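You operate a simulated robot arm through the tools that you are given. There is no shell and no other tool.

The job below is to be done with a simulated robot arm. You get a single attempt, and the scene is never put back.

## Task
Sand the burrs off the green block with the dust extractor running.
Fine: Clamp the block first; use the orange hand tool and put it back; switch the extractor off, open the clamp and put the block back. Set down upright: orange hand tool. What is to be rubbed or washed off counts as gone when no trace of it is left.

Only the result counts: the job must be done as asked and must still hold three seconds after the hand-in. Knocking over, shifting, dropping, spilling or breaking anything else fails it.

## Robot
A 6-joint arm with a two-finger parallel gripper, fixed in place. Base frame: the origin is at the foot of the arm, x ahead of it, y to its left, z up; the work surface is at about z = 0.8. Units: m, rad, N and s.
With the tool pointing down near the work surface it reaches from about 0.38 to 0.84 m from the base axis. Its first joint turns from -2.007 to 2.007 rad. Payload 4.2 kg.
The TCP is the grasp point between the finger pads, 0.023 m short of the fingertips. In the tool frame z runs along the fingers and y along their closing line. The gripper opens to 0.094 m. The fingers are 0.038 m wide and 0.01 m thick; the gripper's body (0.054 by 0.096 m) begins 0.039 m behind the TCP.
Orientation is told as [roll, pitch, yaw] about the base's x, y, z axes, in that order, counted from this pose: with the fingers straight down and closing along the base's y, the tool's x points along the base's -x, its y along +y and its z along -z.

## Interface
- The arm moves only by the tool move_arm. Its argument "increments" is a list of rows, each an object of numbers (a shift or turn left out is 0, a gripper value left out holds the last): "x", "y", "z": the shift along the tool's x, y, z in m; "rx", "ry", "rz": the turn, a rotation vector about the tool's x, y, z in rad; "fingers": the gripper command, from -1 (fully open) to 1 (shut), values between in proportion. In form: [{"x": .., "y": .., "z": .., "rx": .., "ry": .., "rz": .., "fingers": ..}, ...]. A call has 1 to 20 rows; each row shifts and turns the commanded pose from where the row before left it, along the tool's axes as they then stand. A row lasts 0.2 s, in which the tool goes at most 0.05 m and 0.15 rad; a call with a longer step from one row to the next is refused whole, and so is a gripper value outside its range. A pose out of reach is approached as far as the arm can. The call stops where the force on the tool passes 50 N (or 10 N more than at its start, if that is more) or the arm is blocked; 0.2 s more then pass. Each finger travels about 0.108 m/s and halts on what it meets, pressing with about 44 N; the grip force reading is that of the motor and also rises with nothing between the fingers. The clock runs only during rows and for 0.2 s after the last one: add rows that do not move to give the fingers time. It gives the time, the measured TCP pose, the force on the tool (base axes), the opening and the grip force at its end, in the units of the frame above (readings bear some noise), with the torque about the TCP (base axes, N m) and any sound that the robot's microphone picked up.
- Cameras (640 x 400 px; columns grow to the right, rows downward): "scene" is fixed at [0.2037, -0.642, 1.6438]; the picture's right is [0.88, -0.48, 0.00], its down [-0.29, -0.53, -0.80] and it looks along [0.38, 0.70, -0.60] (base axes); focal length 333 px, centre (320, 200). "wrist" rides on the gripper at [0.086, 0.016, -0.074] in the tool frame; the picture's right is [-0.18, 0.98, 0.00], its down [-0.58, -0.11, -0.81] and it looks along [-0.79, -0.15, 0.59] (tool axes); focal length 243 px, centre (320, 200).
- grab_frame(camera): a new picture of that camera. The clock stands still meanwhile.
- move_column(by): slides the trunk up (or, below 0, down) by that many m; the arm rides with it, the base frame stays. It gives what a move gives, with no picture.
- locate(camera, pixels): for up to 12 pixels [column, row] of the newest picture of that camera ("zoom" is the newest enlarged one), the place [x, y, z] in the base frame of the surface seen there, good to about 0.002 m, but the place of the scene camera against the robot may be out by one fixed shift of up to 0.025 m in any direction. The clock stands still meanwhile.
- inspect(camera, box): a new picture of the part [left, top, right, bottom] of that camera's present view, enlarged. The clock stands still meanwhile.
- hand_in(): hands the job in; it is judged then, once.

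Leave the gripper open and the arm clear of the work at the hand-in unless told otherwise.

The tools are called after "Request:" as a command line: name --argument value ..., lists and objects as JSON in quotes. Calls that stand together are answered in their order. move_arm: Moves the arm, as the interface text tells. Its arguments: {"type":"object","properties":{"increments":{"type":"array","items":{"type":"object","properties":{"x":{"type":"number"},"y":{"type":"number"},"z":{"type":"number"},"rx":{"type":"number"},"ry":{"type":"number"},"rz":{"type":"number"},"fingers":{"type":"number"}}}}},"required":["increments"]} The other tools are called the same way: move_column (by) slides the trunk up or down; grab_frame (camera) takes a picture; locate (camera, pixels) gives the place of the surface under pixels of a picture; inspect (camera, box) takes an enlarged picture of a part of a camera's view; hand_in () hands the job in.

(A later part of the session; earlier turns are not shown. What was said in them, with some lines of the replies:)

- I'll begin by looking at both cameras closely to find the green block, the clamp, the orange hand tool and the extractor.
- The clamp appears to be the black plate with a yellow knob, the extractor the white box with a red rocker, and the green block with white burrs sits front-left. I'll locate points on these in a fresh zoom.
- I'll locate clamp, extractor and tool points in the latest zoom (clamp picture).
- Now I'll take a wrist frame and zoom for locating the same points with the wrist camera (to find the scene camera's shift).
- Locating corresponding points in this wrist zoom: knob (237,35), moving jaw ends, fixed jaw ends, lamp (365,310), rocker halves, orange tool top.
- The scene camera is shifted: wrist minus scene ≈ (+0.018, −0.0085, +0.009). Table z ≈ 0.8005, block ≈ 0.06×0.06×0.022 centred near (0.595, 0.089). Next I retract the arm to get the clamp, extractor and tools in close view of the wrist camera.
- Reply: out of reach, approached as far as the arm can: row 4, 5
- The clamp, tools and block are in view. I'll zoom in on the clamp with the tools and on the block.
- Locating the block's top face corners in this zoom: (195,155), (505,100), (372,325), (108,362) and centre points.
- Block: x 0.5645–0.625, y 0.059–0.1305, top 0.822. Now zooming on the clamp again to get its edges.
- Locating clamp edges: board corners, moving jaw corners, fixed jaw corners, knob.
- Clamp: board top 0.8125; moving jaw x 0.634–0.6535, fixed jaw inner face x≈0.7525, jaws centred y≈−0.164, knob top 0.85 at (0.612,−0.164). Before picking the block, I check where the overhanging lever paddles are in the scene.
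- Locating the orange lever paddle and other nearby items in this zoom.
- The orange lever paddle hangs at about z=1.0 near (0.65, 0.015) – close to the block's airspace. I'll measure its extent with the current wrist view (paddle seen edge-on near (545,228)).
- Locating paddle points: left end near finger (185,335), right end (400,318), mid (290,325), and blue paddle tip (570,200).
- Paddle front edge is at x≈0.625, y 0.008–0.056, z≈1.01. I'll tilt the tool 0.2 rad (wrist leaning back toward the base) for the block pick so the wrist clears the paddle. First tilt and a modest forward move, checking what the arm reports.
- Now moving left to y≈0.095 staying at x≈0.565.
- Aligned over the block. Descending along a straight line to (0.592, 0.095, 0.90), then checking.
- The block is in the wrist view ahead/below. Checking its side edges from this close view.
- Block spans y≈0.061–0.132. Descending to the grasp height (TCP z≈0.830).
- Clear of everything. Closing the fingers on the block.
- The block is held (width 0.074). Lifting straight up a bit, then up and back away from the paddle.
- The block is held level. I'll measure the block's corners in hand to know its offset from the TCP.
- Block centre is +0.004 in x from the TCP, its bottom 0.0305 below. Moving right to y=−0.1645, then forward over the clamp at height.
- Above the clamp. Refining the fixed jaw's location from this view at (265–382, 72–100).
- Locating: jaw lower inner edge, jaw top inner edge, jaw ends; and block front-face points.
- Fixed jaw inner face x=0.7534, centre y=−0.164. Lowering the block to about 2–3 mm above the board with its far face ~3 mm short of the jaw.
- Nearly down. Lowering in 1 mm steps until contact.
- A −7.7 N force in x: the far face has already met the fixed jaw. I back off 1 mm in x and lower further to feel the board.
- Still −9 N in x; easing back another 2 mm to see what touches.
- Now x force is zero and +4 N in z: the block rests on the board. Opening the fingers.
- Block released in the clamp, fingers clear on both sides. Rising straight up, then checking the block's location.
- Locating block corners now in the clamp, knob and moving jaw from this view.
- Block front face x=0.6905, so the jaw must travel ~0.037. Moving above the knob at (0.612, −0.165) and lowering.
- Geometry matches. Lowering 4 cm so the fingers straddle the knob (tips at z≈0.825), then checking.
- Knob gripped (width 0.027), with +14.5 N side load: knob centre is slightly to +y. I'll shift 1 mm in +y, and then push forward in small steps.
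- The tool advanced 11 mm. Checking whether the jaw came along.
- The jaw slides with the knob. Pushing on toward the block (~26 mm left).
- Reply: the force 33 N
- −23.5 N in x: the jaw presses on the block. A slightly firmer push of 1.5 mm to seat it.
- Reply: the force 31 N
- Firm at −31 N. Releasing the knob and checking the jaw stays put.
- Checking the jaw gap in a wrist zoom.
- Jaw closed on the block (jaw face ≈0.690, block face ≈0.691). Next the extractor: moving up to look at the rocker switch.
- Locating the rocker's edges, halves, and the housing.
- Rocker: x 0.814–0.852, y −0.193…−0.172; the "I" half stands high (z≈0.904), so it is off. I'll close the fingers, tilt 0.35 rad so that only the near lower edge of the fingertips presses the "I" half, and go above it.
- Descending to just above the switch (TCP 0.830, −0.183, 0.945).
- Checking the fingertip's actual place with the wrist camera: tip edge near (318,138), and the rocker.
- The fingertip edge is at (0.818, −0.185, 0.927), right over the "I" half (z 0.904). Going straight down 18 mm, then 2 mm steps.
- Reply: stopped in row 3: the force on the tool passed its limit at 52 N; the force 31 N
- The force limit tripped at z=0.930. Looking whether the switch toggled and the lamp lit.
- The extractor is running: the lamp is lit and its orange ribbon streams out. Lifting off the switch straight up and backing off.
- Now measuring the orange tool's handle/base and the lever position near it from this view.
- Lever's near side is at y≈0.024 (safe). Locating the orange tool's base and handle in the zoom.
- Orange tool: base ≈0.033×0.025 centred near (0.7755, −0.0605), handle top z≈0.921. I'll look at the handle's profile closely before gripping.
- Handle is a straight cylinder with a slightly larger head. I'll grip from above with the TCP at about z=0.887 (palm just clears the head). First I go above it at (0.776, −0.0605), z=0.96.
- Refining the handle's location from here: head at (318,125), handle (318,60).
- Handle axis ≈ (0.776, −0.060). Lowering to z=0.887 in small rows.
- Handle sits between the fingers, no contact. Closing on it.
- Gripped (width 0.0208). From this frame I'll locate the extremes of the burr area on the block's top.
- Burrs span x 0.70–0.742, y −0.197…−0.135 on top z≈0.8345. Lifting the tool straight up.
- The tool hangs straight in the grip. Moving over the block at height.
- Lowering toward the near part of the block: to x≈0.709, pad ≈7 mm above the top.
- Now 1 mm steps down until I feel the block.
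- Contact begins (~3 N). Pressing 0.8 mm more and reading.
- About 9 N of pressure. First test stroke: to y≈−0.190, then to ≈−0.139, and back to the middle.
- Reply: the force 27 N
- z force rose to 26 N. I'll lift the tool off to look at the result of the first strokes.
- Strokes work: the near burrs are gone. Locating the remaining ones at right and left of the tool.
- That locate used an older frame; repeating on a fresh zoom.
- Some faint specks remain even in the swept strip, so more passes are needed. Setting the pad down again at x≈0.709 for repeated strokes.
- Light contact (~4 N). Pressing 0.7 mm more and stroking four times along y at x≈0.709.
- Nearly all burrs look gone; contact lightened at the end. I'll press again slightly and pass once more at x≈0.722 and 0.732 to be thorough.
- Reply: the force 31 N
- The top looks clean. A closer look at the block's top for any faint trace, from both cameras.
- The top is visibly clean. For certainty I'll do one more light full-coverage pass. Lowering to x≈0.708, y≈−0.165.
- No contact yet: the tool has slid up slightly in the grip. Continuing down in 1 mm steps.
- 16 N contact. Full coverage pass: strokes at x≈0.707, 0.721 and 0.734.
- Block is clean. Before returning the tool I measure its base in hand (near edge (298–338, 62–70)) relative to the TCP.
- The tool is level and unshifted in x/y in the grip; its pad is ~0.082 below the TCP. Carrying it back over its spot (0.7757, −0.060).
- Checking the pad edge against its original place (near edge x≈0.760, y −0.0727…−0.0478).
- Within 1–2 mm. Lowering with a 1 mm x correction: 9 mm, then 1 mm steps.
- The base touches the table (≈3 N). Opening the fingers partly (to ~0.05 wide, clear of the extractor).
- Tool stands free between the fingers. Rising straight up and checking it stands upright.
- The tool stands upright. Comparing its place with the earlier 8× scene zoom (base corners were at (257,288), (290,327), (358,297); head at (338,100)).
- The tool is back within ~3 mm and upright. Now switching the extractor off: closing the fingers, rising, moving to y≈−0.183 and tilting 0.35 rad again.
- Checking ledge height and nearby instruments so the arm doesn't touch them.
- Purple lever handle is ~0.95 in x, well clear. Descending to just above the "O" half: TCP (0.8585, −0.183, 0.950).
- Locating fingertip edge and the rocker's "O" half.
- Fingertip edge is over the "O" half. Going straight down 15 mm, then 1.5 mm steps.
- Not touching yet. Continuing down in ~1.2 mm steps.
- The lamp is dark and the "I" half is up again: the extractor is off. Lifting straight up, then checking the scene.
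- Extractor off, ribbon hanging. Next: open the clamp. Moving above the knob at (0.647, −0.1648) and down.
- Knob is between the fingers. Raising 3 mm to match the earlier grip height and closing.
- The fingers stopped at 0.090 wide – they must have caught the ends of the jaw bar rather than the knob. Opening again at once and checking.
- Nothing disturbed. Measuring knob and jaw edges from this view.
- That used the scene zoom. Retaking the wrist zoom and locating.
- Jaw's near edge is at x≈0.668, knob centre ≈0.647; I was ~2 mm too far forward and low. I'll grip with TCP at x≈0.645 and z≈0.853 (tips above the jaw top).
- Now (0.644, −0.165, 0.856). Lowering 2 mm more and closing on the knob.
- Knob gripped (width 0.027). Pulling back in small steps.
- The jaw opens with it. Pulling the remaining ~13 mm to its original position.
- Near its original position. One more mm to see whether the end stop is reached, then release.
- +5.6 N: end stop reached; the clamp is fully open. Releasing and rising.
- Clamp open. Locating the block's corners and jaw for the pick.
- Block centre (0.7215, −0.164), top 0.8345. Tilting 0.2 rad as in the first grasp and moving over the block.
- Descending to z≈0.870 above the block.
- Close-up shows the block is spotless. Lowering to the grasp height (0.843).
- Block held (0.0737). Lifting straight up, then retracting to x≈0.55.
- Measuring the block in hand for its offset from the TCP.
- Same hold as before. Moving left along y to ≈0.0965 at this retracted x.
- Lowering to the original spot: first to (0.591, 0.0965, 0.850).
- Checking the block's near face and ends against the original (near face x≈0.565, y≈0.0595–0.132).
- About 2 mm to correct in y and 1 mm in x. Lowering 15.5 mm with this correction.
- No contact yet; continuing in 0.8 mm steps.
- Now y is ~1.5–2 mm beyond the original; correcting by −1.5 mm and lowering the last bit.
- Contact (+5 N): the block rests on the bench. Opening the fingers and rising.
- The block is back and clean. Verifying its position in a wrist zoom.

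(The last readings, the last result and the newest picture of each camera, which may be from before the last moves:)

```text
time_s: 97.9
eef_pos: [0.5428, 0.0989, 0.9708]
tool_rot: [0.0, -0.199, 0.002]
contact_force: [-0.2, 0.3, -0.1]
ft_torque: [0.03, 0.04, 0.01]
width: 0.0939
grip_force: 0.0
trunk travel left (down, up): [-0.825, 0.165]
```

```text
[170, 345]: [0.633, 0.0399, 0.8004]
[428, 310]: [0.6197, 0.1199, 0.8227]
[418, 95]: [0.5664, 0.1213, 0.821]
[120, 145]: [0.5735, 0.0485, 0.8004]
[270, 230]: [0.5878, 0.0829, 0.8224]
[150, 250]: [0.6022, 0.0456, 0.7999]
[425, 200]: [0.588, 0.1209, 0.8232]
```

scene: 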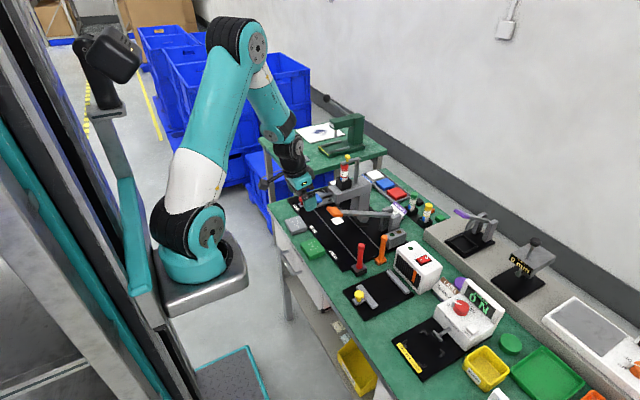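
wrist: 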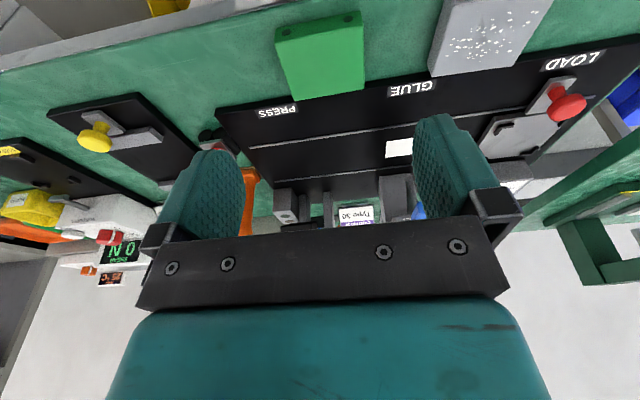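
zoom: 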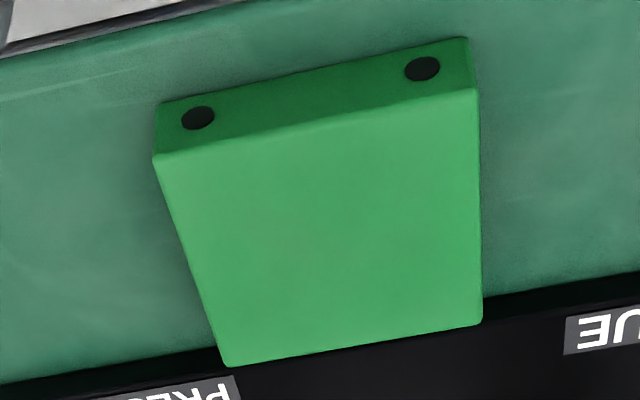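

Request:
locate --camera "zoom" --pixels '[[198, 118], [422, 69], [225, 358], [477, 318], [162, 162], [474, 98], [200, 290], [478, 250]]'

Request:
inspect --camera "scene" --box '[290, 225, 390, 287]'

```text
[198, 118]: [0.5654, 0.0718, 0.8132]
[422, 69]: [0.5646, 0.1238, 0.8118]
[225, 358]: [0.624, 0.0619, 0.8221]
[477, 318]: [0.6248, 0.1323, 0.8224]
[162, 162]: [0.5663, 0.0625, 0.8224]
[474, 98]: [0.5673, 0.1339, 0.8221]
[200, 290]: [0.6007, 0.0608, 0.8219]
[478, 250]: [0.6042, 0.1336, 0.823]
```

```text
6.40 times, centred on (340, 256) of scene
```

zoom: 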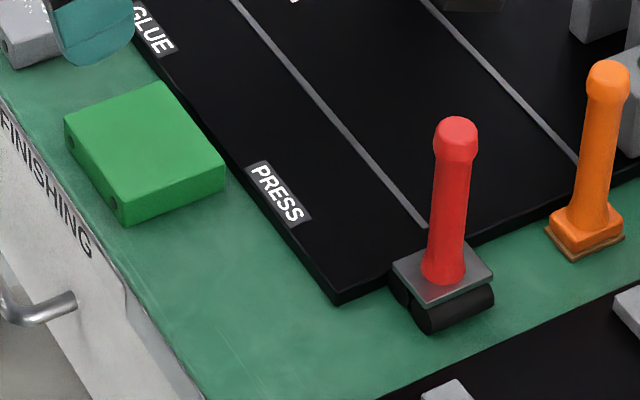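

Block within ~2 mm of its first place, tool upright within ~3 mm. Now moving the arm up and clear, gripper open, and a final overall look.

Request:
move_arm --increments '[{"x": -0.008, "z": -0.04}, {"x": -0.008, "z": -0.04}, {"x": -0.008, "z": -0.04}, {"z": -0.03, "ry": 0.1}, {"ry": 0.1, "fingers": -1}, {}]'

Request:
grab_frame --camera "scene"

Request:
inspect --camera "scene" --box '[330, 220, 530, 345]'

Request:
inspect --camera "scene" --box '[260, 160, 460, 285]'

```text
time_s: 99.3
eef_pos: [0.5376, 0.0967, 1.1205]
tool_rot: [-0.002, 0.002, 0.0]
contact_force: [0.0, -0.7, -0.2]
ft_torque: [0.02, 0.01, 0.0]
width: 0.0941
grip_force: 0.1
trunk travel left (down, up): [-0.825, 0.165]
```

```text
taken
```

scene: 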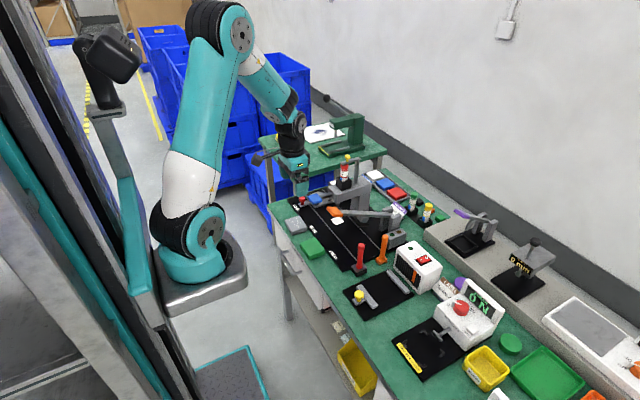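

```text
3.20 times, centred on (430, 282) of scene
```

zoom: 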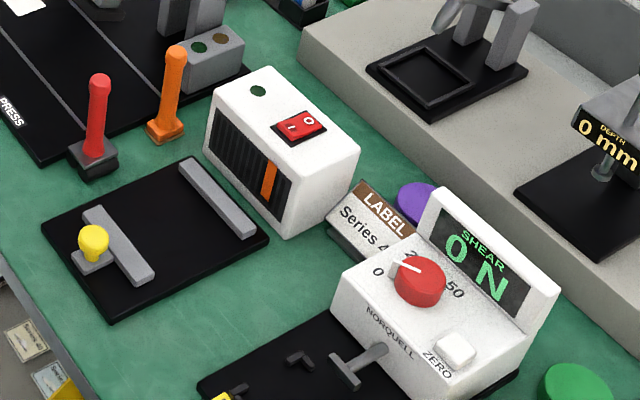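

```text
3.20 times, centred on (360, 222) of scene
```

zoom: 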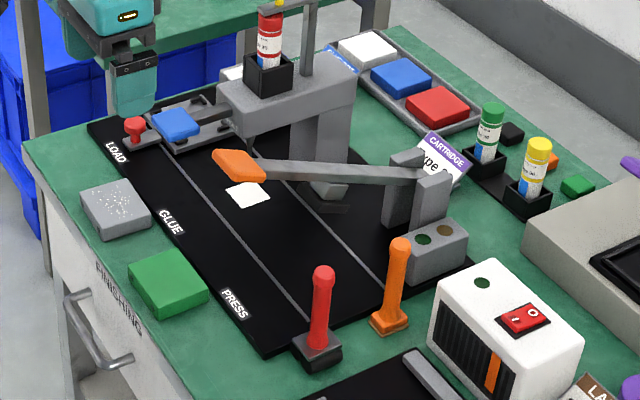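

Everything matches the starting layout: the block is clean and back on its spot, the orange tool is upright in its place, the clamp is fully open and the extractor is off with its lamp dark. The gripper is open and the arm is clear of the work. Handing in.

Request:
hand_in

```text
The job is handed in.
```

I sanded the burrs off the green block with the dust extractor running, and the job is handed in. The hand-in returned no verdict, so I can't confirm how it was judged.

- **Burrs:** I clamped the block, switched the extractor on and sanded the top with the orange hand tool. Close-ups from both cameras showed no specks left.
- **Orange tool:** It is back upright, about 3 mm from where it started.
- **Extractor:** It is switched off; the lamp is dark and the ribbon hangs down.
- **Clamp:** It is pulled fully open to its end stop.
- **Green block:** It is back on the bench within about 2 mm of its original spot.

On my first try at opening the clamp, the fingers closed on the ends of the jaw bar instead of the knob. I released straight away, and the pictures afterwards showed nothing had moved.

The gripper is open and the arm is clear of the work. In the final pictures the rest of the bench looks the same as at the start.
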